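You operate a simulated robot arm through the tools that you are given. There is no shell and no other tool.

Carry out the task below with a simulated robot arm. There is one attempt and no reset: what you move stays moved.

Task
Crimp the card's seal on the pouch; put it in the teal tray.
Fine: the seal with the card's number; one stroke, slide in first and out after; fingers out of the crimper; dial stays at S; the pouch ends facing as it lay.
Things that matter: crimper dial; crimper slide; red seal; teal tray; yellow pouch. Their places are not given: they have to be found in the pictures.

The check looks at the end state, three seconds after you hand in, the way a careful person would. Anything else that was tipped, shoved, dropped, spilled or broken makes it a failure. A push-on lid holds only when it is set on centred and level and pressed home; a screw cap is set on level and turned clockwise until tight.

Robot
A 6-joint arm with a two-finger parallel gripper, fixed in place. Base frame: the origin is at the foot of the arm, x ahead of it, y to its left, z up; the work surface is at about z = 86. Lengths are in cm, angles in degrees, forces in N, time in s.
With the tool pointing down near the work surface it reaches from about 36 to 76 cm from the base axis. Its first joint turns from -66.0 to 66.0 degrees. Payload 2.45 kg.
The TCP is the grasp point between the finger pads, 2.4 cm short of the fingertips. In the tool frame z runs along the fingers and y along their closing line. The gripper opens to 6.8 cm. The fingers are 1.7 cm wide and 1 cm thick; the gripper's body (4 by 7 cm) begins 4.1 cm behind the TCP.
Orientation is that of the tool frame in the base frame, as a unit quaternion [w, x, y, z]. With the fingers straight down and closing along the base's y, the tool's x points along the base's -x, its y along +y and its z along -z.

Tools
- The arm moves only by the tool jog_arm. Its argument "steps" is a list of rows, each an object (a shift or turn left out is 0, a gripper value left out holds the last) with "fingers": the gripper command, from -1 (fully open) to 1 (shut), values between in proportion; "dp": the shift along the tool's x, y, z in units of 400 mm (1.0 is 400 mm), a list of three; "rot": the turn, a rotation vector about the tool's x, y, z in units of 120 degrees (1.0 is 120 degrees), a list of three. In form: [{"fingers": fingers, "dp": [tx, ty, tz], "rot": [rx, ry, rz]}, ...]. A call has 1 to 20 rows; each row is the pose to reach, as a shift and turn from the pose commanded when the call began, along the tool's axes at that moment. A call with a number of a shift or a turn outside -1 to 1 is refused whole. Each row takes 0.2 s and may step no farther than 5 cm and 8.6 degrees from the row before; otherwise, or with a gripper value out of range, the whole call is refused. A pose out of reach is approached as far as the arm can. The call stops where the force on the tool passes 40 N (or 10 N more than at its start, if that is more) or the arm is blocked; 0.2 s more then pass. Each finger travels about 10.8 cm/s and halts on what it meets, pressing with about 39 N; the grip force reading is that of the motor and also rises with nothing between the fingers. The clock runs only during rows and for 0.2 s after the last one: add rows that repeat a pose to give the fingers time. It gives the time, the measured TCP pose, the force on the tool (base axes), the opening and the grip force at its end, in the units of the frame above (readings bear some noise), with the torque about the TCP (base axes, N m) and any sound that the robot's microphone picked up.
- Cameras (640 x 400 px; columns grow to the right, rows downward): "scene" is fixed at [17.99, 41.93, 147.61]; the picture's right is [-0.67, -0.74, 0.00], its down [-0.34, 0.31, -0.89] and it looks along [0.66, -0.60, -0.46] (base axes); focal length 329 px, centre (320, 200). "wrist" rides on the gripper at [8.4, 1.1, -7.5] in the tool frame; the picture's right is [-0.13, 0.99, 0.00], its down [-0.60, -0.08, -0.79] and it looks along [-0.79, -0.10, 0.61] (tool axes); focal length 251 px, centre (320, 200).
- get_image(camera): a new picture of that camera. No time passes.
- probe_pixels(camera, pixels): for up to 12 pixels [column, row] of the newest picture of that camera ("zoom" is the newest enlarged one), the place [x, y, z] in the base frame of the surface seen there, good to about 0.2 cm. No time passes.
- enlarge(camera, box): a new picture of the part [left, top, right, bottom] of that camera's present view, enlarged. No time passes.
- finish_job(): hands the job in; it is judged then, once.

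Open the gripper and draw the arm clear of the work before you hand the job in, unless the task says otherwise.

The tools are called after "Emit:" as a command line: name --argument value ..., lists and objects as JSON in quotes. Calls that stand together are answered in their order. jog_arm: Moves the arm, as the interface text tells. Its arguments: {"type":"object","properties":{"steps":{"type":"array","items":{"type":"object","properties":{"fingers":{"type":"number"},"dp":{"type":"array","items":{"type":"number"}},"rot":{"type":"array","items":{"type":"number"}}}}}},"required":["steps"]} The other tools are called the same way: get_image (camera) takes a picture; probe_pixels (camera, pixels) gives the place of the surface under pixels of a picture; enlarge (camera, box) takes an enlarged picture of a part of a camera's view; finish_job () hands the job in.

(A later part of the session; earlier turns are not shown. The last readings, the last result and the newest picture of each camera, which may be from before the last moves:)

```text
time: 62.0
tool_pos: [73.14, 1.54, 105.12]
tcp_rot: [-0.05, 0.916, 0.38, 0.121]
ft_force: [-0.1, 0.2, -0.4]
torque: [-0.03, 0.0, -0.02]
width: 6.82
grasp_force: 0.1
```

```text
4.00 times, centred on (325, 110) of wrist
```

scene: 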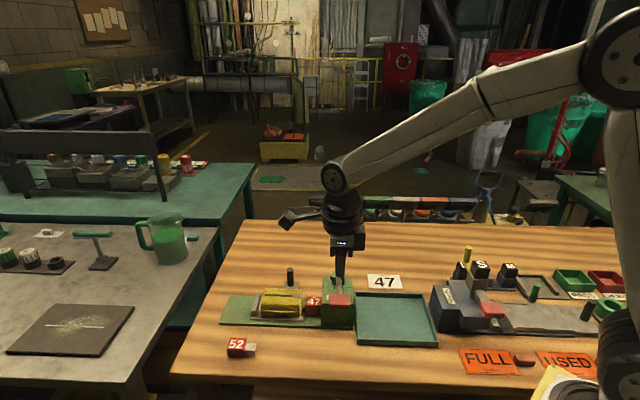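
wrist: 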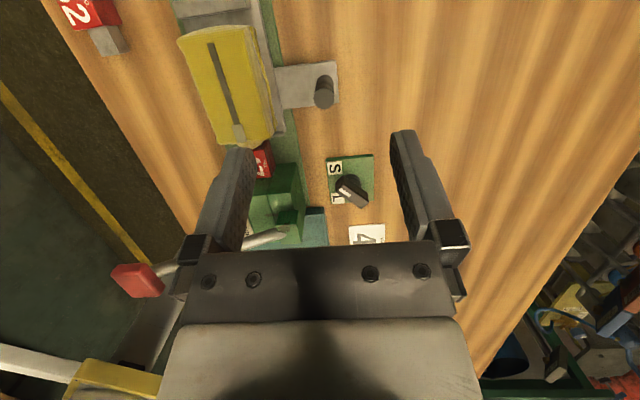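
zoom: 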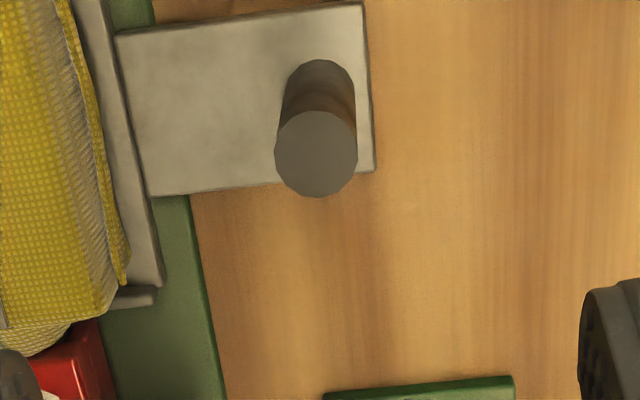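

Emit:
probe_pixels --camera "zoom" --pixels '[[317, 153], [285, 153], [348, 153], [317, 120], [317, 188]]'

Emit:
enlarge --camera "wrist" --box '[310, 140, 390, 215]'

```text
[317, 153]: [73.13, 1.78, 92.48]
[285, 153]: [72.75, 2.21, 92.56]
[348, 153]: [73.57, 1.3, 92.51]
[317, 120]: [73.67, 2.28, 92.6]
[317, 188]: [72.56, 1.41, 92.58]
```

```text
5.33 times, centred on (350, 178) of wrist
```

zoom: 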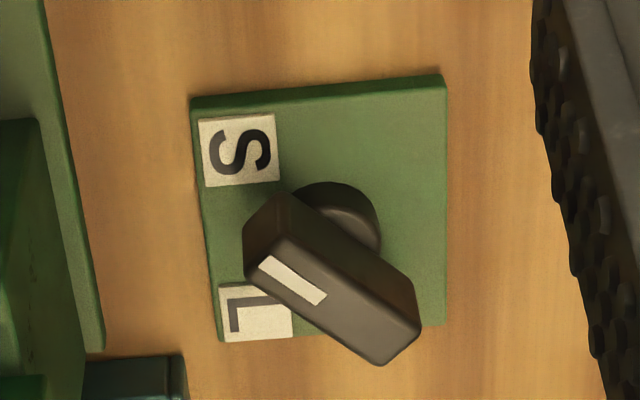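

Post at (73.13, 1.8); travel was 6.0 cm, fully in. The dial still points to S. I descend around the post to z≈91.

Emit:
jog_arm --steps '[{"fingers": -1, "dp": [-0.012, 0, 0.05]}, {"dp": [-0.028, 0, 0.11]}, {"dp": [-0.044, 0, 0.17]}, {"dp": [-0.06, 0, 0.23]}, {"dp": [-0.074, 0, 0.283]}, {"dp": [-0.083, 0, 0.317]}, {"dp": [-0.0876, 0, 0.3415]}, {"dp": [-0.0876, 0, 0.3415]}]'

Emit:
get_image --camera "wrist"

```text
time: 63.8
tool_pos: [73.27, 1.85, 91.1]
tcp_rot: [-0.051, 0.916, 0.379, 0.121]
ft_force: [0.1, 0.1, 0.5]
torque: [-0.01, 0.01, 0.01]
width: 6.78
grasp_force: 0.0
```

```text
taken
```

wrist: 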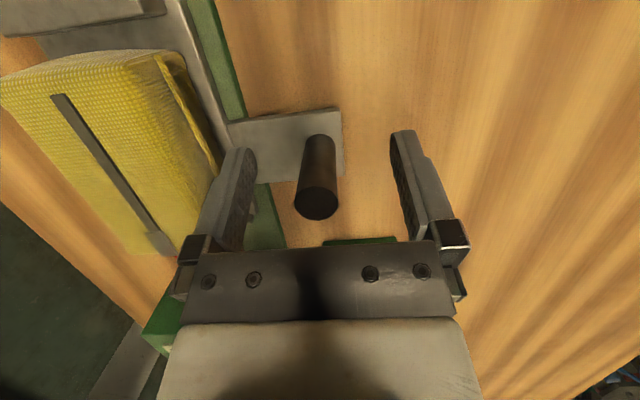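

The post is between the pads. I close on it and read the side load.

Emit:
jog_arm --steps '[{"fingers": 0.2, "dp": [0, 0, 0]}, {"fingers": 0.5, "dp": [0, 0, 0]}, {"fingers": 1, "dp": [0, 0, 0]}, {"dp": [0, 0, 0]}, {"dp": [0, 0, 0]}]'

```text
time: 65.0
tool_pos: [73.18, 1.87, 91.03]
tcp_rot: [-0.05, 0.916, 0.379, 0.122]
ft_force: [-7.2, 7.0, 2.7]
torque: [-0.16, 0.18, 0.02]
width: 1.76
grasp_force: 35.9
```

I relieve the −10 N side load and pull the slide out 1.5 cm, checking the seal comes with the pouch.

Emit:
jog_arm --steps '[{"fingers": 1, "dp": [0, -0.003, 0]}, {"dp": [0.006, -0.003, 0.0016]}, {"dp": [0.012, -0.003, 0.0032]}, {"dp": [0.018, -0.003, 0.0048]}, {"dp": [0.024, -0.003, 0.0064]}, {"dp": [0.03, -0.003, 0.008]}, {"dp": [0.0362, -0.003, 0.0097]}]'

Emit:
enlarge --camera "scene" --box '[255, 260, 355, 325]'

```text
time: 66.6
tool_pos: [74.3, 2.94, 91.03]
tcp_rot: [-0.05, 0.916, 0.38, 0.121]
ft_force: [2.4, -3.1, -8.2]
torque: [-0.09, 0.12, -0.07]
width: 1.77
grasp_force: 36.2
```

```text
6.15 times, centred on (305, 292) of scene
```

zoom: 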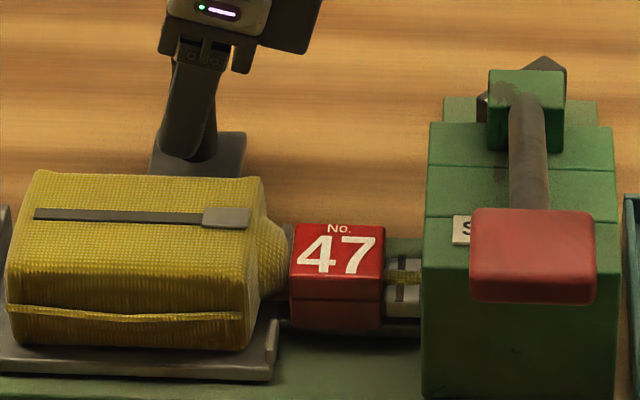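

The channel emerges visibly crimped onto the neck. I pull out 3 cm more.

Emit:
jog_arm --steps '[{"fingers": 1, "dp": [0.0072, 0, 0.0026]}, {"dp": [0.0145, 0, 0.0046]}, {"dp": [0.0217, 0, 0.0065]}, {"dp": [0.029, 0, 0.0085]}, {"dp": [0.0362, 0, 0.0104]}, {"dp": [0.0435, 0, 0.0123]}, {"dp": [0.0507, 0, 0.0143]}, {"dp": [0.058, 0, 0.0162]}, {"dp": [0.0652, 0, 0.0182]}, {"dp": [0.0725, 0, 0.0201]}]'

Emit:
enlarge --camera "scene" --box '[235, 260, 335, 325]'

```text
time: 68.8
tool_pos: [76.42, 5.06, 91.05]
tcp_rot: [-0.051, 0.916, 0.38, 0.122]
ft_force: [10.7, -11.6, -14.0]
torque: [0.24, -0.3, 0.04]
width: 1.79
grasp_force: 35.8
```

```text
6.15 times, centred on (285, 292) of scene
```

zoom: 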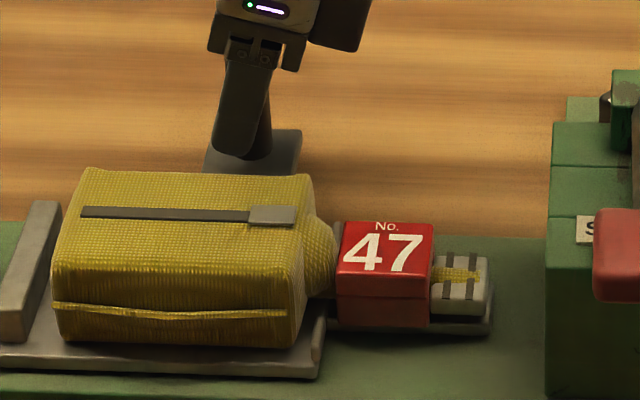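

Crimp clearly visible (two bands on the channel). I correct side load and pull the last ~1.3 cm to the out stop.

Emit:
jog_arm --steps '[{"fingers": 1, "dp": [0, 0.004, 0.0015]}, {"dp": [0.006, 0.004, 0.0035]}, {"dp": [0.012, 0.004, 0.0052]}, {"dp": [0.018, 0.004, 0.0068]}, {"dp": [0.024, 0.004, 0.0084]}, {"dp": [0.0285, 0.004, 0.0096]}]'

Emit:
enlarge --camera "scene" --box '[225, 260, 325, 325]'

```text
time: 70.2
tool_pos: [77.34, 5.78, 91.06]
tcp_rot: [-0.051, 0.916, 0.38, 0.121]
ft_force: [-4.8, 4.6, -0.7]
torque: [-0.36, 0.48, 0.06]
width: 1.78
grasp_force: 36.1
```

```text
6.15 times, centred on (275, 292) of scene
```

zoom: 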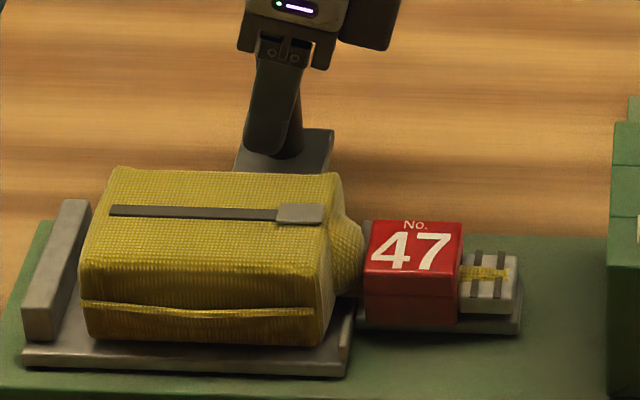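

About 0.2 cm short of the original position (carriage corner at x=22 vs 17). I pull a little more until the stop is felt.

Emit:
jog_arm --steps '[{"fingers": 1, "dp": [0.0024, -0.001, 0.0006]}, {"dp": [0.0048, -0.001, 0.0013]}, {"dp": [0.006, -0.001, 0.0016]}, {"dp": [0.006, -0.001, 0.0016]}]'

Emit:
enlarge --camera "scene" --box '[225, 260, 325, 325]'

```text
time: 71.2
tool_pos: [77.4, 5.98, 90.99]
tcp_rot: [-0.051, 0.916, 0.379, 0.122]
ft_force: [-7.9, 8.6, 3.1]
torque: [-0.03, 0.2, 0.04]
width: 1.79
grasp_force: 36.2
```

```text
6.15 times, centred on (275, 292) of scene
```

zoom: 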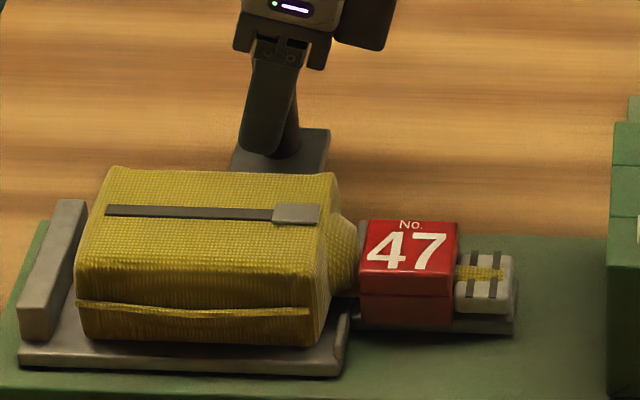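

Back at the original spot within a pixel. One more 0.1 cm nudge to feel the stop, then I'll release.

Emit:
jog_arm --steps '[{"fingers": 1, "dp": [0.0024, -0.002, 0.0006]}, {"dp": [0.0036, -0.002, 0.001]}, {"dp": [0.0036, -0.002, 0.001]}]'

```text
time: 72.0
tool_pos: [77.49, 6.02, 91.1]
tcp_rot: [-0.049, 0.916, 0.379, 0.12]
ft_force: [-27.2, -2.1, 15.7]
torque: [0.24, -0.06, -0.01]
width: 1.79
grasp_force: 36.3
```

The out stop is reached (−21 N along s). I open the fingers and rise vertically.

Emit:
jog_arm --steps '[{"fingers": 0.3, "dp": [0, 0, 0]}, {"fingers": -0.3, "dp": [0, 0, 0]}, {"fingers": -1, "dp": [0, 0, 0]}, {"dp": [0, 0, 0]}, {"dp": [0.01, 0, -0.0373]}, {"dp": [0.0259, 0, -0.0966]}, {"dp": [0.045, 0, -0.168]}, {"dp": [0.0647, 0, -0.2415]}, {"dp": [0.0841, 0, -0.314]}, {"dp": [0.0841, 0, -0.314]}]'

Emit:
enlarge --camera "scene" --box '[225, 250, 325, 325]'

Emit:
get_image --camera "scene"

```text
time: 74.2
tool_pos: [77.64, 6.27, 104.12]
tcp_rot: [-0.05, 0.916, 0.379, 0.121]
ft_force: [0.9, 0.1, 0.2]
torque: [0.01, -0.02, -0.02]
width: 6.78
grasp_force: 0.1
```

```text
5.33 times, centred on (275, 288) of scene
```

zoom: 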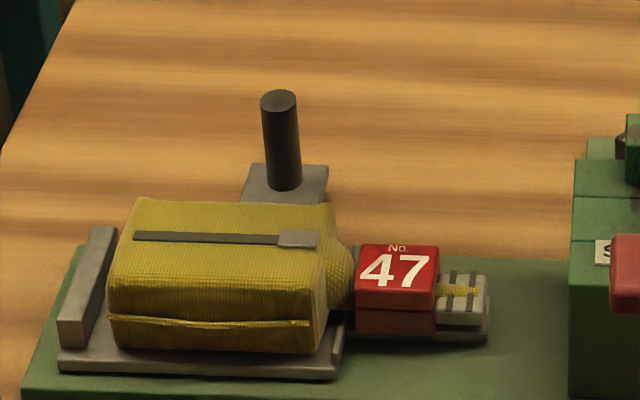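

```text
taken
```

scene: 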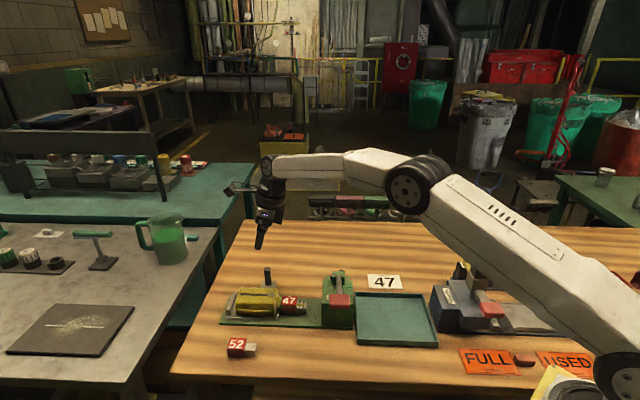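

Slide is out, crimped seal on. I move over the pouch body with the tool vertical again to measure it.

Emit:
jog_arm --steps '[{"fingers": -1, "dp": [0.005, -0.04, 0], "rot": [0, -0.02, 0]}, {"dp": [0.01, -0.085, 0.002], "rot": [0, -0.05, 0]}, {"dp": [0.015, -0.13, 0.004], "rot": [0, -0.08, 0]}, {"dp": [0.02, -0.175, 0.005], "rot": [0, -0.11, 0]}, {"dp": [0.021, -0.2118, 0.0056], "rot": [0, -0.125, 0]}, {"dp": [0.021, -0.2118, 0.0056], "rot": [0, -0.125, 0]}]'

Emit:
get_image --camera "wrist"

Emit:
enlarge --camera "wrist" --box '[220, 0, 420, 160]'

```text
time: 75.6
tool_pos: [72.18, 12.73, 104.16]
tcp_rot: [-0.001, 0.924, 0.383, 0.0]
ft_force: [-0.3, 0.0, -0.3]
torque: [-0.02, 0.01, -0.01]
width: 6.81
grasp_force: 0.1
```

```text
taken
```

wrist: 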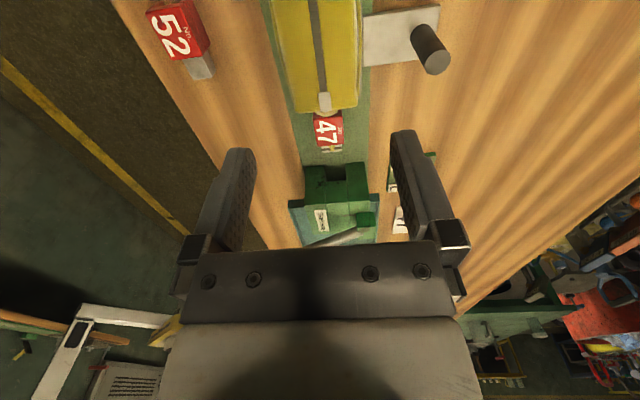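

```text
2.50 times, centred on (320, 80) of wrist
```

zoom: 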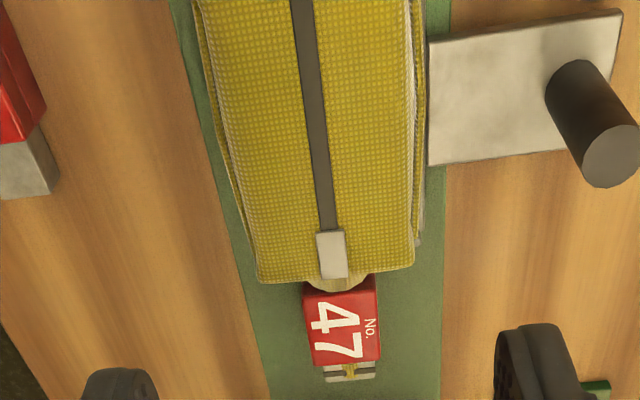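

I probe the body's left/right edges along its length, its front, and the seal.

Emit:
probe_pixels --camera "zoom" --pixels '[[218, 60], [404, 60], [232, 140], [408, 140], [250, 230], [410, 230], [262, 275], [408, 262], [330, 20], [225, 150], [414, 200], [205, 60]]'

Emit:
enlarge --camera "scene" --box '[225, 270, 305, 320]'

Emit:
probe_pixels --camera "zoom" --pixels '[[70, 200], [65, 270], [80, 310], [100, 120], [335, 130], [350, 200], [345, 310], [350, 250], [200, 330], [60, 230], [355, 110], [200, 260]]'

```text
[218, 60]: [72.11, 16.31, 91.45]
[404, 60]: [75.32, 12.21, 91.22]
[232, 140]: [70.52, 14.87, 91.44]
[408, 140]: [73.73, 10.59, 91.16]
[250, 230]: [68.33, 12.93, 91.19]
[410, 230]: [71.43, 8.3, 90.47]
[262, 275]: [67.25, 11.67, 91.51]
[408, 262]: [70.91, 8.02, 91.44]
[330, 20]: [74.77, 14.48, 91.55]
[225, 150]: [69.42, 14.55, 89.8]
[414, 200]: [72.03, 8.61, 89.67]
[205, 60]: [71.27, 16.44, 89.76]
```

```text
8.00 times, centred on (265, 295) of scene
```

zoom: 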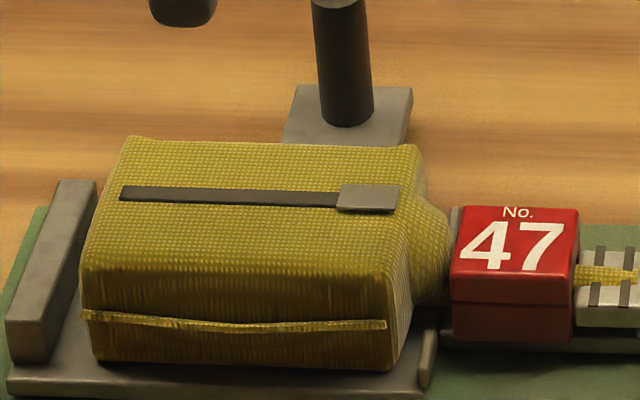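

```text
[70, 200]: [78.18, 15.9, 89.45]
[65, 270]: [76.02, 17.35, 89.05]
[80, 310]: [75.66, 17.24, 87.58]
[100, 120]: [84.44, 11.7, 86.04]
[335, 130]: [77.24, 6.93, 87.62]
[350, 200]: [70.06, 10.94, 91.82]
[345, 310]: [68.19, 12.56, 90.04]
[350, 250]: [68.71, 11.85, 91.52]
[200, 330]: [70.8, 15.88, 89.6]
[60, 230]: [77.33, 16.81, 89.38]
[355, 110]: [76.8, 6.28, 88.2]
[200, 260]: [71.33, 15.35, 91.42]
```

Body spans v≈38.75–45.0 (seams included), so only ~0.27 cm spare per side. I centre on v≈41.9, lower to just above the body and recheck.

Emit:
jog_arm --steps '[{"fingers": -1, "dp": [0, -0.003, 0.05]}, {"dp": [0, -0.003, 0.12]}, {"dp": [0, -0.003, 0.18]}, {"dp": [0, -0.003, 0.22]}, {"dp": [0, -0.003, 0.23]}]'

Emit:
get_image --camera "wrist"

Emit:
enlarge --camera "wrist" --box '[210, 60, 430, 200]'

```text
time: 76.8
tool_pos: [72.1, 12.94, 94.87]
tcp_rot: [0.0, 0.924, 0.382, 0.001]
ft_force: [-0.9, -0.1, 0.2]
torque: [-0.03, -0.01, 0.0]
width: 6.8
grasp_force: 0.1
```

```text
taken
```

wrist: 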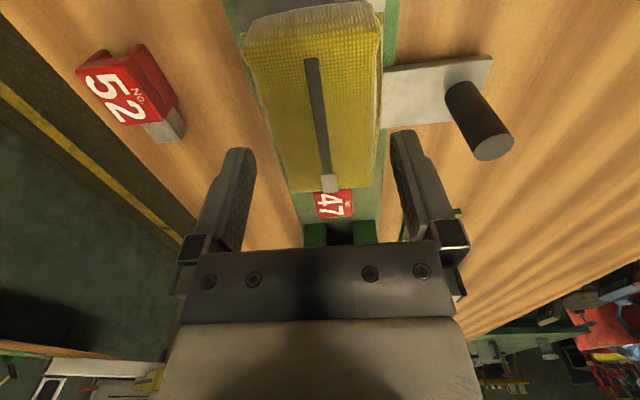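

```text
2.86 times, centred on (320, 130) of wrist
```

zoom: 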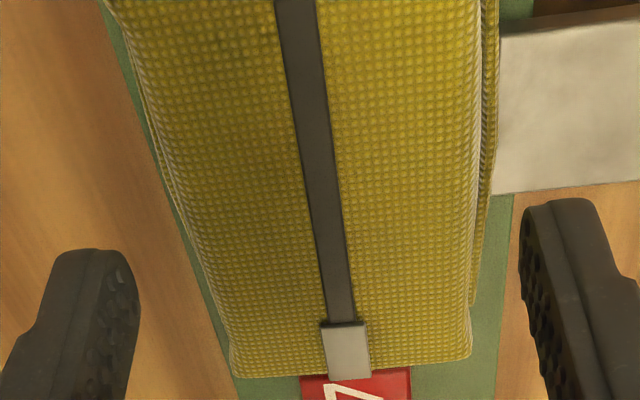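

I probe the seams near the grip station and both fingertips to compare centres.

Emit:
probe_pixels --camera "zoom" --pixels '[[152, 120], [158, 120], [165, 120], [175, 120], [478, 120], [484, 120], [490, 120], [494, 100], [130, 280], [527, 250], [130, 320], [530, 300]]'

```text
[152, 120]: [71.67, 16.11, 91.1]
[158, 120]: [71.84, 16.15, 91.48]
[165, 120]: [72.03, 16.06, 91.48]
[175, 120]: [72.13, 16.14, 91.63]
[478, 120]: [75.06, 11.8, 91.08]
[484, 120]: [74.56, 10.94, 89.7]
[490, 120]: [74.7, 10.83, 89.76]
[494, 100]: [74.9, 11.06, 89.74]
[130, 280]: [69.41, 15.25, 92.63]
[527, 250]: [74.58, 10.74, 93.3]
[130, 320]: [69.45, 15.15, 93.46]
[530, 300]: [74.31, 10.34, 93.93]
```

Finger centre v≈41.8 vs body centre ≈41.98, so I shift +0.17 cm and descend slowly, watching force.

Emit:
jog_arm --steps '[{"fingers": -1, "dp": [0, 0.0043, 0.0]}, {"dp": [0, 0.0043, 0.015]}, {"dp": [0, 0.0043, 0.03]}, {"dp": [0, 0.0043, 0.045]}, {"dp": [0, 0.0043, 0.06]}, {"dp": [0, 0.0043, 0.07]}]'

Emit:
get_image --camera "wrist"

Emit:
enlarge --camera "wrist" --box '[210, 60, 430, 200]'

```text
time: 78.2
tool_pos: [72.18, 12.7, 92.13]
tcp_rot: [0.001, 0.924, 0.383, 0.002]
ft_force: [-0.1, -0.4, -0.6]
torque: [0.04, 0.0, 0.01]
width: 6.8
grasp_force: 0.0
```

```text
taken
```

wrist: 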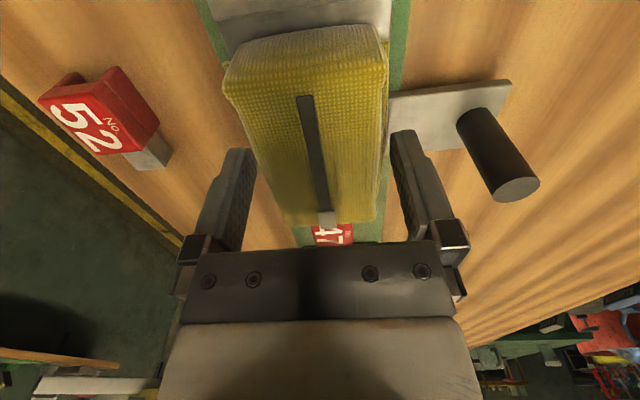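

```text
2.86 times, centred on (320, 130) of wrist
```

zoom: 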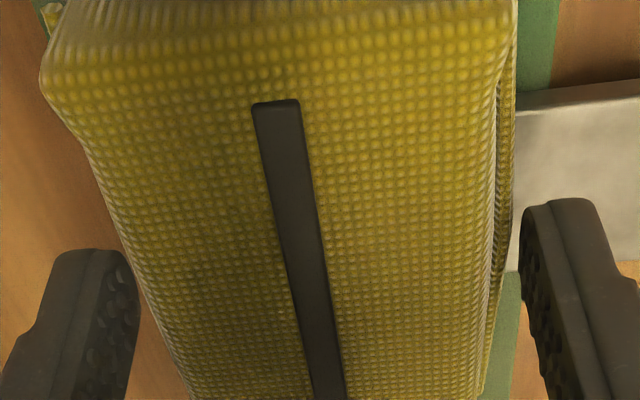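

Fingers pass both sides with no force. I lower the rest to z≈90.6.

Emit:
jog_arm --steps '[{"fingers": -1, "dp": [0, 0, 0.01]}, {"dp": [0, 0, 0.02]}, {"dp": [0, 0, 0.03]}, {"dp": [0, 0, 0.038]}, {"dp": [0, 0, 0.038]}]'

Emit:
enlarge --camera "wrist" --box '[210, 60, 430, 200]'

Emit:
enlarge --camera "scene" --box '[225, 260, 325, 325]'

```text
time: 79.4
tool_pos: [72.29, 12.48, 90.43]
tcp_rot: [0.0, 0.924, 0.382, 0.002]
ft_force: [-0.9, 0.4, -0.6]
torque: [-0.02, 0.0, -0.01]
width: 6.81
grasp_force: 0.0
```

```text
2.86 times, centred on (320, 130) of wrist
```

zoom: 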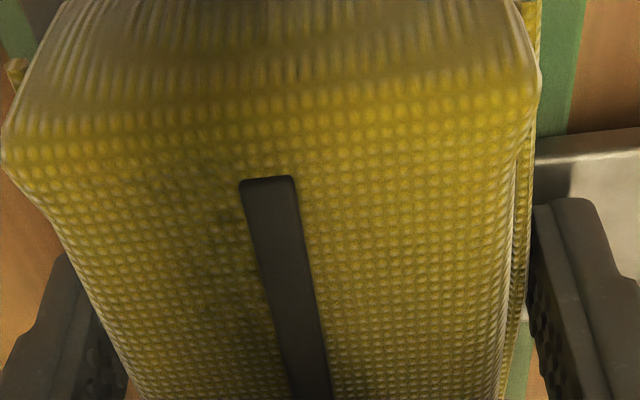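

```text
6.15 times, centred on (275, 292) of scene
```

zoom: 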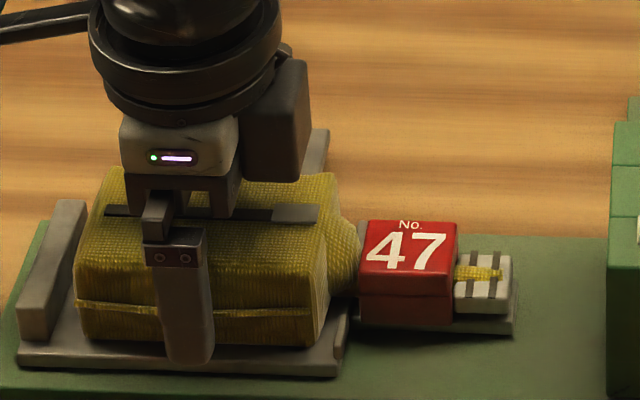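

Fingers are around the body (seen at (185,300) in the zoom). I shift 0.4 cm forward toward the balance point and close.

Emit:
jog_arm --steps '[{"fingers": -1, "dp": [-0.005, 0, 0]}, {"dp": [-0.01, 0, 0]}, {"fingers": 0.0, "dp": [-0.01, 0, 0]}, {"fingers": 1, "dp": [-0.01, 0, 0]}, {"dp": [-0.01, 0, 0]}, {"dp": [-0.01, 0, 0]}, {"dp": [-0.01, 0, 0]}]'

Emit:
enlarge --camera "wrist" --box '[210, 60, 430, 200]'

Emit:
enlarge --camera "scene" --box '[225, 260, 325, 325]'

```text
time: 81.0
tool_pos: [71.87, 12.43, 90.48]
tcp_rot: [0.001, 0.924, 0.383, 0.001]
ft_force: [0.2, 1.0, -0.2]
torque: [0.02, -0.04, -0.02]
width: 5.94
grasp_force: 39.0
```

```text
2.86 times, centred on (320, 130) of wrist
```

zoom: 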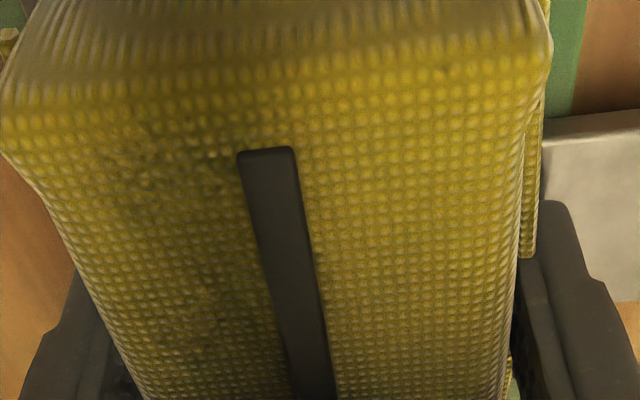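

```text
6.15 times, centred on (275, 292) of scene
```

zoom: 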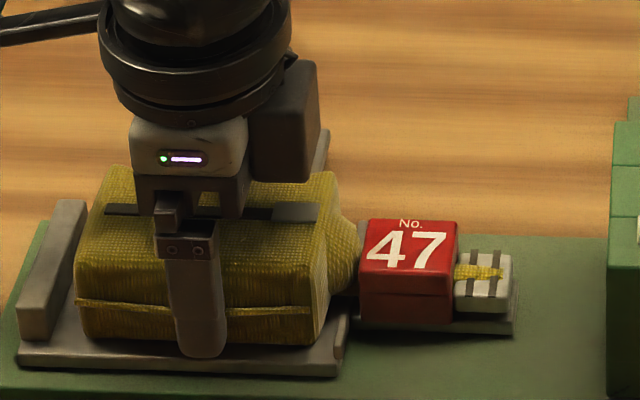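

Gripped at width 5.94 with 39 N. I lift slowly 0.8 cm and check the hold and level.

Emit:
jog_arm --steps '[{"fingers": 1, "dp": [0, 0, -0.0025]}, {"dp": [0, 0, -0.005]}, {"dp": [0, 0, -0.0075]}, {"dp": [0, 0, -0.01]}, {"dp": [0, 0, -0.0135]}, {"dp": [0, 0, -0.017]}, {"dp": [0, 0, -0.02]}]'

Emit:
enlarge --camera "scene" --box '[225, 260, 325, 325]'

```text
time: 82.6
tool_pos: [71.84, 12.34, 91.29]
tcp_rot: [-0.001, 0.924, 0.383, 0.001]
ft_force: [0.0, 0.0, -2.3]
torque: [0.04, -0.04, -0.03]
width: 5.95
grasp_force: 38.8
```

```text
6.15 times, centred on (275, 292) of scene
```

zoom: 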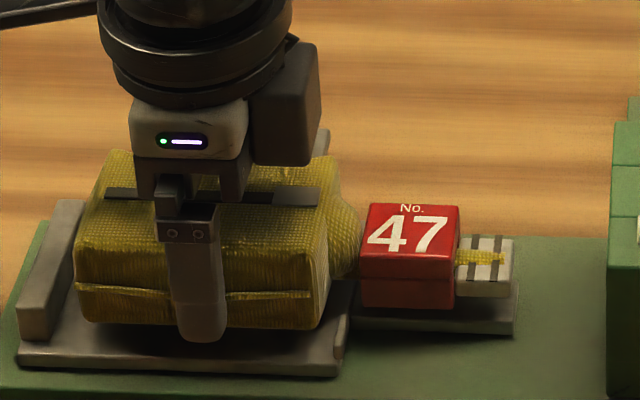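

The pouch hangs level with the seal attached. I lift it slowly to z≈108 to clear the lever.

Emit:
jog_arm --steps '[{"fingers": 1, "dp": [0, 0, -0.006]}, {"dp": [0, 0, -0.014]}, {"dp": [0, 0, -0.026]}, {"dp": [0, 0, -0.042]}, {"dp": [0, 0, -0.062]}, {"dp": [0, 0, -0.086]}, {"dp": [0, 0, -0.112]}, {"dp": [0, 0, -0.14]}, {"dp": [0, 0, -0.17]}, {"dp": [0, 0, -0.2]}, {"dp": [0, 0, -0.23]}, {"dp": [0, 0, -0.26]}, {"dp": [0, 0, -0.29]}, {"dp": [0, 0, -0.32]}, {"dp": [0, 0, -0.35]}, {"dp": [0, 0, -0.375]}, {"dp": [0, 0, -0.395]}, {"dp": [0, 0, -0.41]}, {"dp": [0, 0, -0.417]}, {"dp": [0, 0, -0.417]}]'

Emit:
get_image --camera "scene"

Emit:
get_image --camera "wrist"

```text
time: 86.8
tool_pos: [71.81, 12.42, 107.95]
tcp_rot: [-0.001, 0.924, 0.382, 0.0]
ft_force: [-0.3, -0.5, -1.7]
torque: [0.0, -0.04, 0.01]
width: 5.97
grasp_force: 39.3
```

```text
taken
```

scene: 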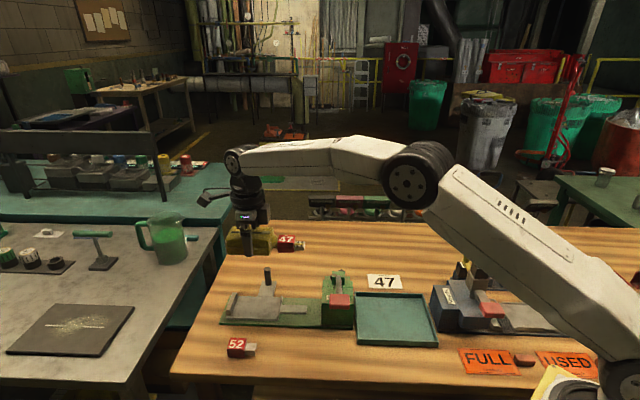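

```text
taken
```

wrist: 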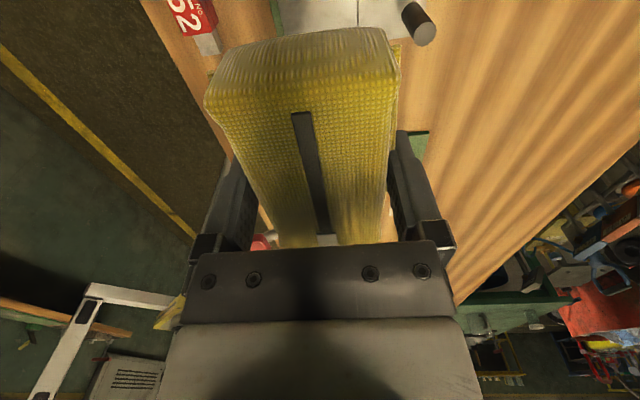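

The pouch is held high. I measure its extents relative to the TCP from the scene view, and the tray's rim corners.

Emit:
enlarge --camera "scene" --box '[215, 210, 315, 270]'

Emit:
probe_pixels --camera "zoom" --pixels '[[75, 150], [72, 200], [80, 230], [90, 270], [310, 230], [340, 170], [580, 250], [590, 230], [500, 230], [450, 260], [500, 280], [580, 270]]'

Emit:
enlarge --camera "scene" --box '[345, 280, 445, 355]'

Emit:
probe_pixels --camera "zoom" --pixels '[[108, 66], [467, 76], [548, 324], [122, 314], [118, 200], [510, 200], [300, 316], [290, 68], [128, 300], [118, 92], [455, 98], [525, 315]]'

```text
6.40 times, centred on (265, 240) of scene
```

zoom: 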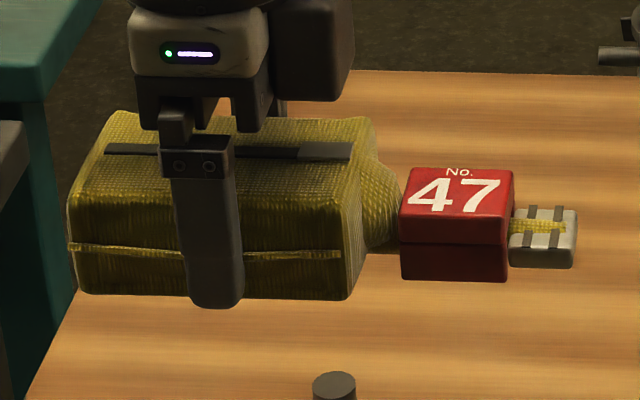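

```text
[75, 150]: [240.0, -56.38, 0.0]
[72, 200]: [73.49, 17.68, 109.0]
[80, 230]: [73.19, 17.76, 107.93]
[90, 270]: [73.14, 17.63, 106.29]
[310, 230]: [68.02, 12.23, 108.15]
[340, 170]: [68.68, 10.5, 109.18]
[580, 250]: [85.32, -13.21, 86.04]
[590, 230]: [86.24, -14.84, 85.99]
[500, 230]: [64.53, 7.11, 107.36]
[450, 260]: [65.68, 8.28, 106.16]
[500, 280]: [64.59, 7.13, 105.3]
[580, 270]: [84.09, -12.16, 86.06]
```

```text
5.33 times, centred on (395, 318) of scene
```

zoom: 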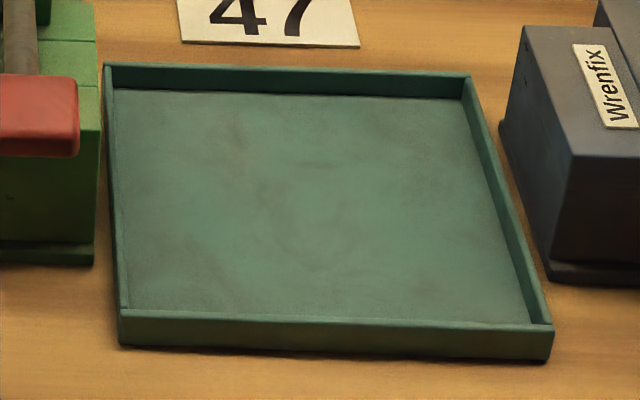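

```text
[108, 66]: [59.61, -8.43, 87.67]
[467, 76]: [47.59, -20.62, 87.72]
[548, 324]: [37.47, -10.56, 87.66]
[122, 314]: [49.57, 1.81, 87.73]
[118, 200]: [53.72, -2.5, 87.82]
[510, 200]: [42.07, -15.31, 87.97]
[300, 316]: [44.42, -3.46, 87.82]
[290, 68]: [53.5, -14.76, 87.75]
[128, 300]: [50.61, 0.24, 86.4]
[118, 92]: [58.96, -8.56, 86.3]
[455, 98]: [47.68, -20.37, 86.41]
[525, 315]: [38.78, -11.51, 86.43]
```

Tray inner span is s≈19.25–35.95 (16.7 cm), v≈34.2–47.9; the pouch is ≈16.2 cm long. I probe the channel tip and the pouch's back more precisely.

Emit:
enlarge --camera "scene" --box '[270, 220, 320, 260]'

Emit:
probe_pixels --camera "zoom" --pixels '[[455, 190], [470, 200], [455, 255], [468, 235], [400, 190], [400, 250], [330, 200], [150, 260], [300, 300], [340, 275], [140, 180], [470, 215]]'

Emit:
enlarge --camera "scene" --box '[215, 220, 265, 260]'

Emit:
probe_pixels --camera "zoom" --pixels '[[140, 200], [145, 250], [150, 290], [160, 350], [150, 160], [170, 120], [400, 365], [180, 355], [142, 225]]'

```text
10.00 times, centred on (295, 240) of scene
```

zoom: 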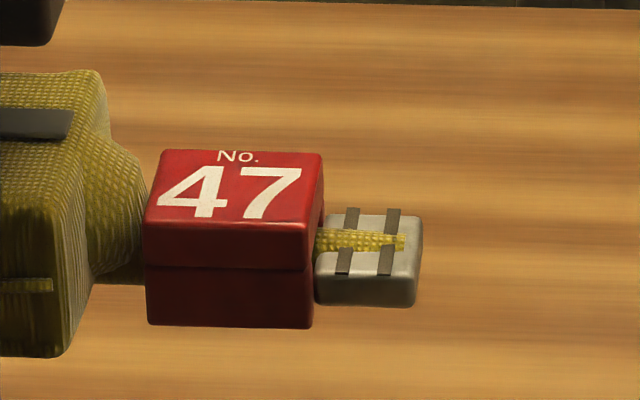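

```text
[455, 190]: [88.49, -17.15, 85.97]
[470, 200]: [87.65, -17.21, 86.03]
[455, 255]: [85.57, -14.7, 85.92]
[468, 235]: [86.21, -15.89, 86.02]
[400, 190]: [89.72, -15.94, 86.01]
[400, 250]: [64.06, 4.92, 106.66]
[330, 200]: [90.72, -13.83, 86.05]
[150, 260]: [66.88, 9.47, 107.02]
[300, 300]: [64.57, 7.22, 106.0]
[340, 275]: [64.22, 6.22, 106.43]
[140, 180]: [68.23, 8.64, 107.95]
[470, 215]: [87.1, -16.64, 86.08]
```

```text
10.00 times, centred on (240, 240) of scene
```

zoom: 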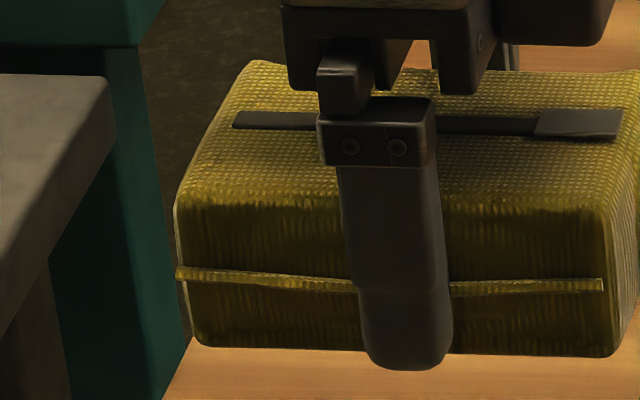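

```text
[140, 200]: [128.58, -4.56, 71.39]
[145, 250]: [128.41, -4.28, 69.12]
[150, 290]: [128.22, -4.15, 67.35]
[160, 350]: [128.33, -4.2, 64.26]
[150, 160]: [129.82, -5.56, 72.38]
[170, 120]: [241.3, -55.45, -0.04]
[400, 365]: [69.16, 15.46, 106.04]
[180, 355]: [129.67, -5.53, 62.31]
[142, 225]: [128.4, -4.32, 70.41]
```

The pouch runs from TCP+5.05 to TCP−11.2 along s. I carry it at z≈108 over the crimper to the tray centre (Δs≈−28.9, Δv≈−1.0).

Emit:
jog_arm --steps '[{"fingers": 1, "dp": [-0.01, 0, 0]}, {"dp": [-0.03, 0, 0]}, {"dp": [-0.06, -0.002, 0]}, {"dp": [-0.1, -0.005, 0]}, {"dp": [-0.145, -0.008, 0]}, {"dp": [-0.19, -0.01, 0]}, {"dp": [-0.24, -0.012, 0]}, {"dp": [-0.29, -0.014, 0]}, {"dp": [-0.34, -0.016, 0]}, {"dp": [-0.39, -0.018, 0]}, {"dp": [-0.44, -0.02, 0]}, {"dp": [-0.49, -0.022, 0]}, {"dp": [-0.54, -0.024, 0]}, {"dp": [-0.59, -0.025, 0]}, {"dp": [-0.635, -0.025, 0]}, {"dp": [-0.675, -0.025, 0]}, {"dp": [-0.705, -0.025, 0]}, {"dp": [-0.718, -0.025, 0]}, {"dp": [-0.722, -0.025, 0]}, {"dp": [-0.722, -0.025, 0]}]'

Emit:
get_image --camera "scene"

Emit:
get_image --camera "wrist"

```text
time: 91.0
tool_pos: [50.8, -7.27, 107.92]
tcp_rot: [0.0, 0.924, 0.383, 0.001]
ft_force: [0.3, -0.2, -1.6]
torque: [0.01, -0.04, -0.01]
width: 5.97
grasp_force: 38.6
```

```text
taken
```

scene: 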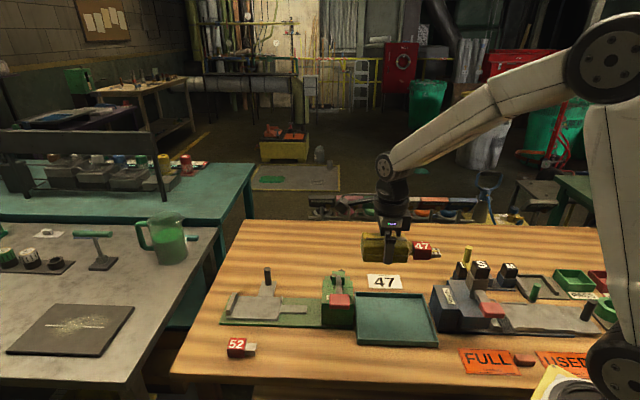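

```text
taken
```

wrist: 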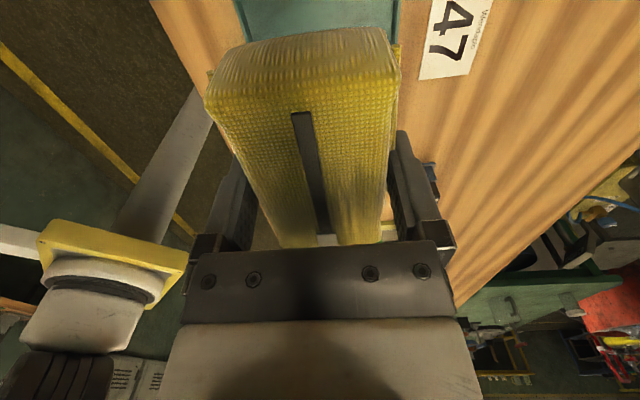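

With the tool facing this way, lowering into the tray would drive the wrist camera (at s≈39, z≈97) into the crimper's lever. I'll carry the pouch back onto the slide carriage and regrip it with the hand turned 180°, so the camera is on the other side.

Emit:
jog_arm --steps '[{"fingers": 1, "dp": [0.01, 0, 0]}, {"dp": [0.03, 0.002, 0]}, {"dp": [0.06, 0.005, 0]}, {"dp": [0.1, 0.01, 0]}, {"dp": [0.145, 0.015, 0]}, {"dp": [0.19, 0.02, 0]}, {"dp": [0.24, 0.025, 0]}, {"dp": [0.29, 0.025, 0]}, {"dp": [0.34, 0.025, 0]}, {"dp": [0.39, 0.025, 0]}, {"dp": [0.44, 0.025, 0]}, {"dp": [0.49, 0.025, 0]}, {"dp": [0.54, 0.025, 0]}, {"dp": [0.59, 0.025, 0]}, {"dp": [0.635, 0.025, 0]}, {"dp": [0.675, 0.025, 0]}, {"dp": [0.705, 0.025, 0]}, {"dp": [0.718, 0.025, 0]}, {"dp": [0.722, 0.025, 0]}, {"dp": [0.722, 0.025, 0]}]'

```text
time: 95.2
tool_pos: [71.88, 12.59, 107.97]
tcp_rot: [0.0, 0.924, 0.382, 0.001]
ft_force: [-0.8, 0.5, -2.2]
torque: [0.03, 0.02, 0.01]
width: 5.97
grasp_force: 38.6
```

Back over the carriage. I lower slowly to ~1.5 cm above the seat and check.

Emit:
jog_arm --steps '[{"fingers": 1, "dp": [0, 0, 0.01]}, {"dp": [0, 0, 0.03]}, {"dp": [0, 0, 0.06]}, {"dp": [0, 0, 0.095]}, {"dp": [0, 0, 0.13]}, {"dp": [0, 0, 0.165]}, {"dp": [0, 0, 0.2]}, {"dp": [0, 0, 0.235]}, {"dp": [0, 0, 0.27]}, {"dp": [0, 0, 0.3]}, {"dp": [0, 0, 0.33]}, {"dp": [0, 0, 0.355]}, {"dp": [0, 0, 0.375]}, {"dp": [0, 0, 0.39]}, {"dp": [0, 0, 0.4]}, {"dp": [0, 0, 0.4]}]'

Emit:
enlarge --camera "scene" --box '[225, 260, 325, 325]'

Emit:
enlarge --camera "wrist" --box '[180, 0, 460, 200]'

```text
time: 98.6
tool_pos: [71.88, 12.33, 92.04]
tcp_rot: [0.0, 0.923, 0.384, 0.001]
ft_force: [-0.3, -0.3, -1.1]
torque: [0.04, -0.03, 0.0]
width: 5.97
grasp_force: 39.2
```

```text
6.15 times, centred on (275, 292) of scene
```

zoom: 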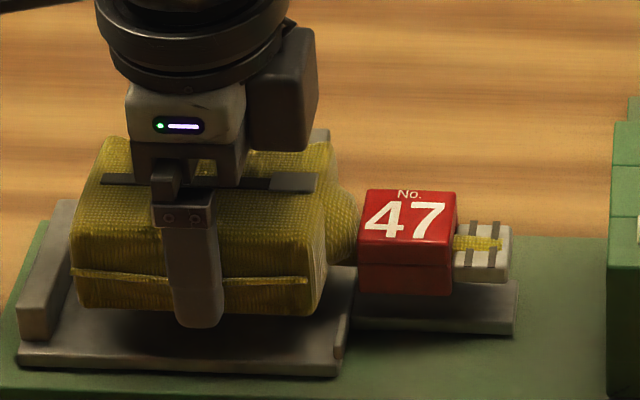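

```text
2.00 times, centred on (320, 100) of wrist
```

zoom: 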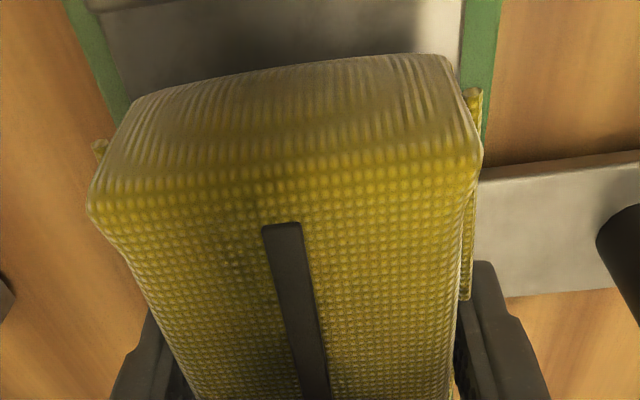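

Lined up as before. I lower the remaining 1.5 cm gently onto the carriage.

Emit:
jog_arm --steps '[{"fingers": 1, "dp": [0, 0, 0.006]}, {"dp": [0, 0, 0.012]}, {"dp": [0, 0, 0.018]}, {"dp": [0, 0, 0.024]}, {"dp": [0, 0, 0.029]}, {"dp": [0, 0, 0.033]}, {"dp": [0, 0, 0.0355]}]'

Emit:
enlarge --camera "scene" --box '[225, 260, 325, 325]'

```text
time: 100.2
tool_pos: [71.84, 12.51, 90.54]
tcp_rot: [0.0, 0.924, 0.383, 0.001]
ft_force: [0.4, -1.2, -2.5]
torque: [0.03, -0.02, -0.03]
width: 5.97
grasp_force: 39.2
```

```text
6.15 times, centred on (275, 292) of scene
```

zoom: 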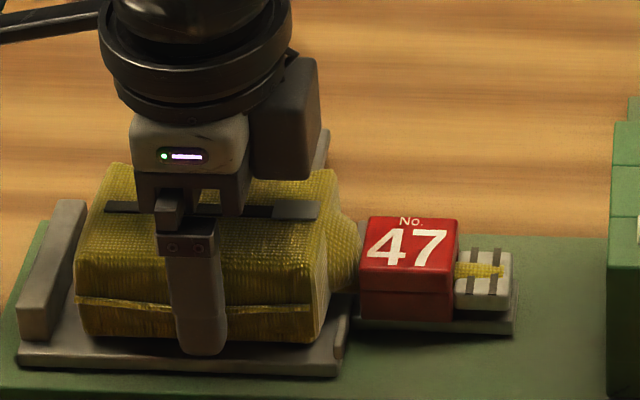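

Nearly seated (still carrying weight). I lower another ~0.15 cm until contact.

Emit:
jog_arm --steps '[{"fingers": 1, "dp": [0, 0, 0.002]}, {"dp": [0, 0, 0.0035]}, {"dp": [0, 0, 0.0035]}]'

Emit:
enlarge --camera "scene" --box '[225, 260, 325, 325]'

```text
time: 101.0
tool_pos: [71.92, 12.35, 90.59]
tcp_rot: [0.0, 0.924, 0.383, 0.002]
ft_force: [0.0, -0.1, -0.7]
torque: [-0.06, 0.09, -0.05]
width: 5.95
grasp_force: 39.0
```

```text
6.15 times, centred on (275, 292) of scene
```

zoom: 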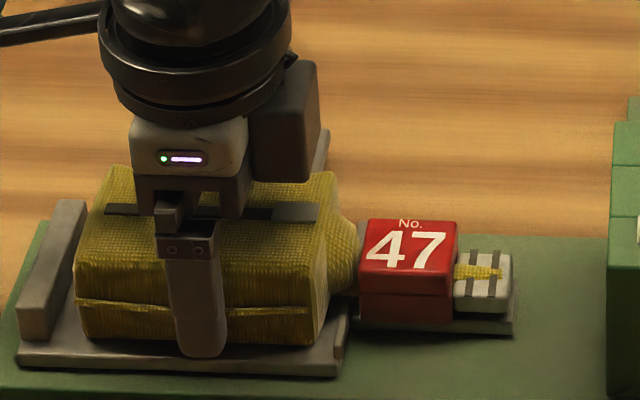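

Now it sits as it lay originally (same pixel positions). I open the fingers and rise straight up.

Emit:
jog_arm --steps '[{"fingers": 0, "dp": [0, 0, 0]}, {"fingers": -1, "dp": [0, 0, 0]}, {"dp": [0, 0, 0]}, {"dp": [0, 0, 0]}, {"dp": [0, 0, -0.01]}, {"dp": [0, 0, -0.03]}, {"dp": [0, 0, -0.06]}, {"dp": [0, 0, -0.1]}, {"dp": [0, 0, -0.16]}, {"dp": [0, 0, -0.24]}, {"dp": [0, 0, -0.32]}, {"dp": [0, 0, -0.4]}, {"dp": [0, 0, -0.44]}]'

Emit:
enlarge --camera "scene" --box '[225, 260, 325, 325]'

```text
time: 103.8
tool_pos: [71.74, 12.29, 108.15]
tcp_rot: [-0.001, 0.924, 0.383, 0.001]
ft_force: [1.0, -0.1, 0.8]
torque: [-0.01, 0.02, -0.01]
width: 6.79
grasp_force: 0.0
```

```text
6.15 times, centred on (275, 292) of scene
```

zoom: 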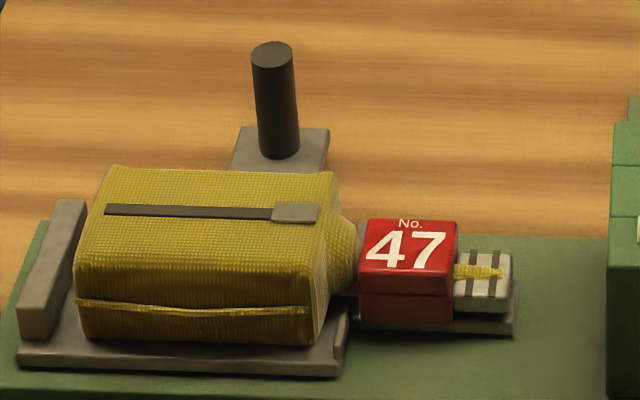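

The pouch is reseated. I turn the hand −180° about its axis in two halves at this height.

Emit:
jog_arm --steps '[{"fingers": -1, "rot": [0, 0, -0.065]}, {"rot": [0, 0, -0.13]}, {"rot": [0, 0, -0.195]}, {"rot": [0, 0, -0.26]}, {"rot": [0, 0, -0.325]}, {"rot": [0, 0, -0.39]}, {"rot": [0, 0, -0.455]}, {"rot": [0, 0, -0.52]}, {"rot": [0, 0, -0.585]}, {"rot": [0, 0, -0.65]}, {"rot": [0, 0, -0.7]}, {"rot": [0, 0, -0.75]}, {"rot": [0, 0, -0.75]}]'

Emit:
jog_arm --steps '[{"fingers": -1, "rot": [0, 0, -0.065]}, {"rot": [0, 0, -0.13]}, {"rot": [0, 0, -0.195]}, {"rot": [0, 0, -0.26]}, {"rot": [0, 0, -0.325]}, {"rot": [0, 0, -0.39]}, {"rot": [0, 0, -0.455]}, {"rot": [0, 0, -0.52]}, {"rot": [0, 0, -0.585]}, {"rot": [0, 0, -0.65]}, {"rot": [0, 0, -0.7]}, {"rot": [0, 0, -0.75]}, {"rot": [0, 0, -0.75]}]'

Emit:
get_image --camera "wrist"

Emit:
get_image --camera "scene"

```text
time: 106.6
tool_pos: [71.91, 12.48, 108.02]
tcp_rot: [0.0, 0.381, 0.924, 0.001]
ft_force: [-1.2, 0.4, 0.5]
torque: [-0.03, 0.01, 0.0]
width: 6.81
grasp_force: 0.1
```

```text
time: 109.4
tool_pos: [71.86, 12.4, 108.07]
tcp_rot: [0.002, -0.383, 0.924, 0.0]
ft_force: [-0.2, 0.4, -1.2]
torque: [0.02, -0.01, -0.01]
width: 6.79
grasp_force: 0.2
```

```text
taken
```

wrist: 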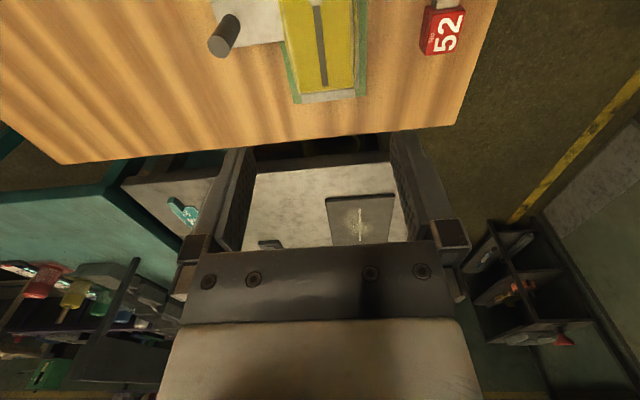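

```text
taken
```

scene: 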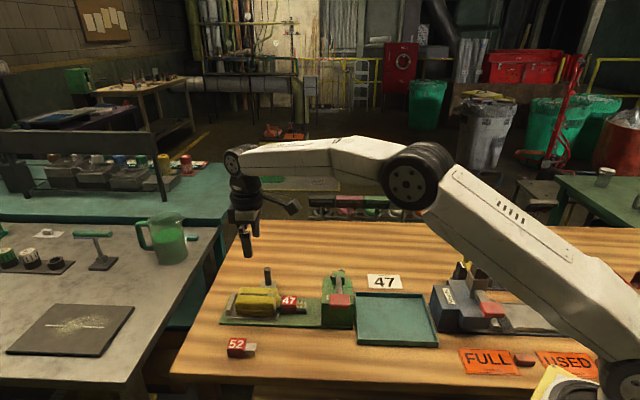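

Hand is turned: camera now on the crimper/seal side but well clear. I descend to z≈95 over the pouch and recheck alignment.

Emit:
jog_arm --steps '[{"fingers": -1, "dp": [0, 0, 0.05]}, {"dp": [0, 0, 0.12]}, {"dp": [0, 0, 0.19]}, {"dp": [0, 0, 0.25]}, {"dp": [0, 0, 0.3]}, {"dp": [0, 0, 0.328]}, {"dp": [0, 0, 0.328]}]'

Emit:
get_image --camera "wrist"

Emit:
enlarge --camera "wrist" --box '[210, 60, 430, 200]'

Emit:
get_image --camera "scene"

```text
time: 111.0
tool_pos: [71.9, 12.41, 94.79]
tcp_rot: [0.001, -0.383, 0.924, 0.0]
ft_force: [-0.6, 0.0, -0.2]
torque: [0.0, 0.02, 0.03]
width: 6.82
grasp_force: 0.0
```

```text
taken
```

wrist: 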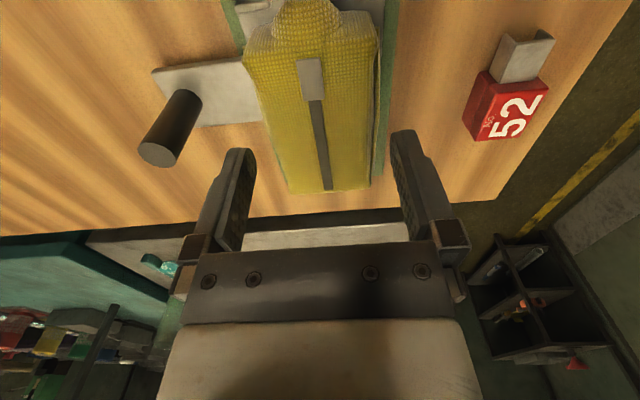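

```text
2.86 times, centred on (320, 130) of wrist
```

zoom: 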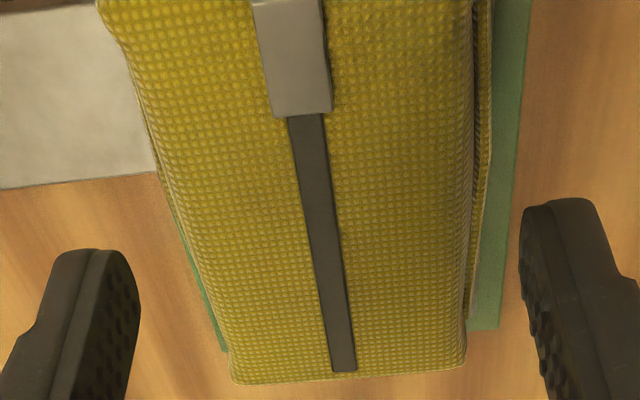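

```text
taken
```

scene: 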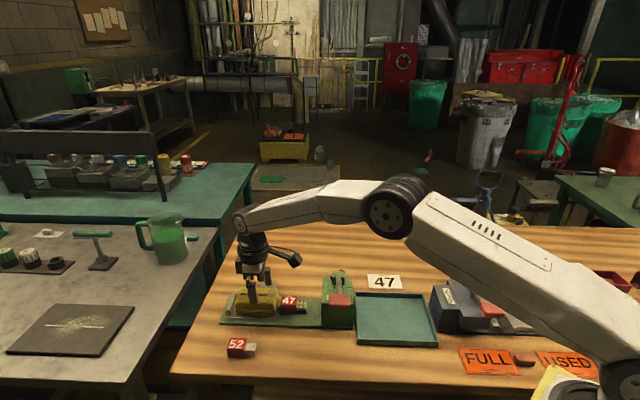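

I probe the fingertips and body edges in this view to check centring.

Emit:
probe_pixels --camera "zoom" --pixels '[[130, 280], [130, 320], [527, 250], [530, 300], [155, 120], [150, 140], [468, 120], [475, 120], [483, 120], [488, 100], [170, 200], [466, 250]]'

```text
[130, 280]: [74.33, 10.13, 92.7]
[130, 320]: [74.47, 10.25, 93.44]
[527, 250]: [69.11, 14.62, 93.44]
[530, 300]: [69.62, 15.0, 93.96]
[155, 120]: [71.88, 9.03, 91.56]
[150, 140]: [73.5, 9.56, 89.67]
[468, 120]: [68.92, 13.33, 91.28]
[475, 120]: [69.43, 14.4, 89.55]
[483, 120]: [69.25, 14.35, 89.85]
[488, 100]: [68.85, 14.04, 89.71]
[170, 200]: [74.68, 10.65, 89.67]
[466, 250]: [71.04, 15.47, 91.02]
```

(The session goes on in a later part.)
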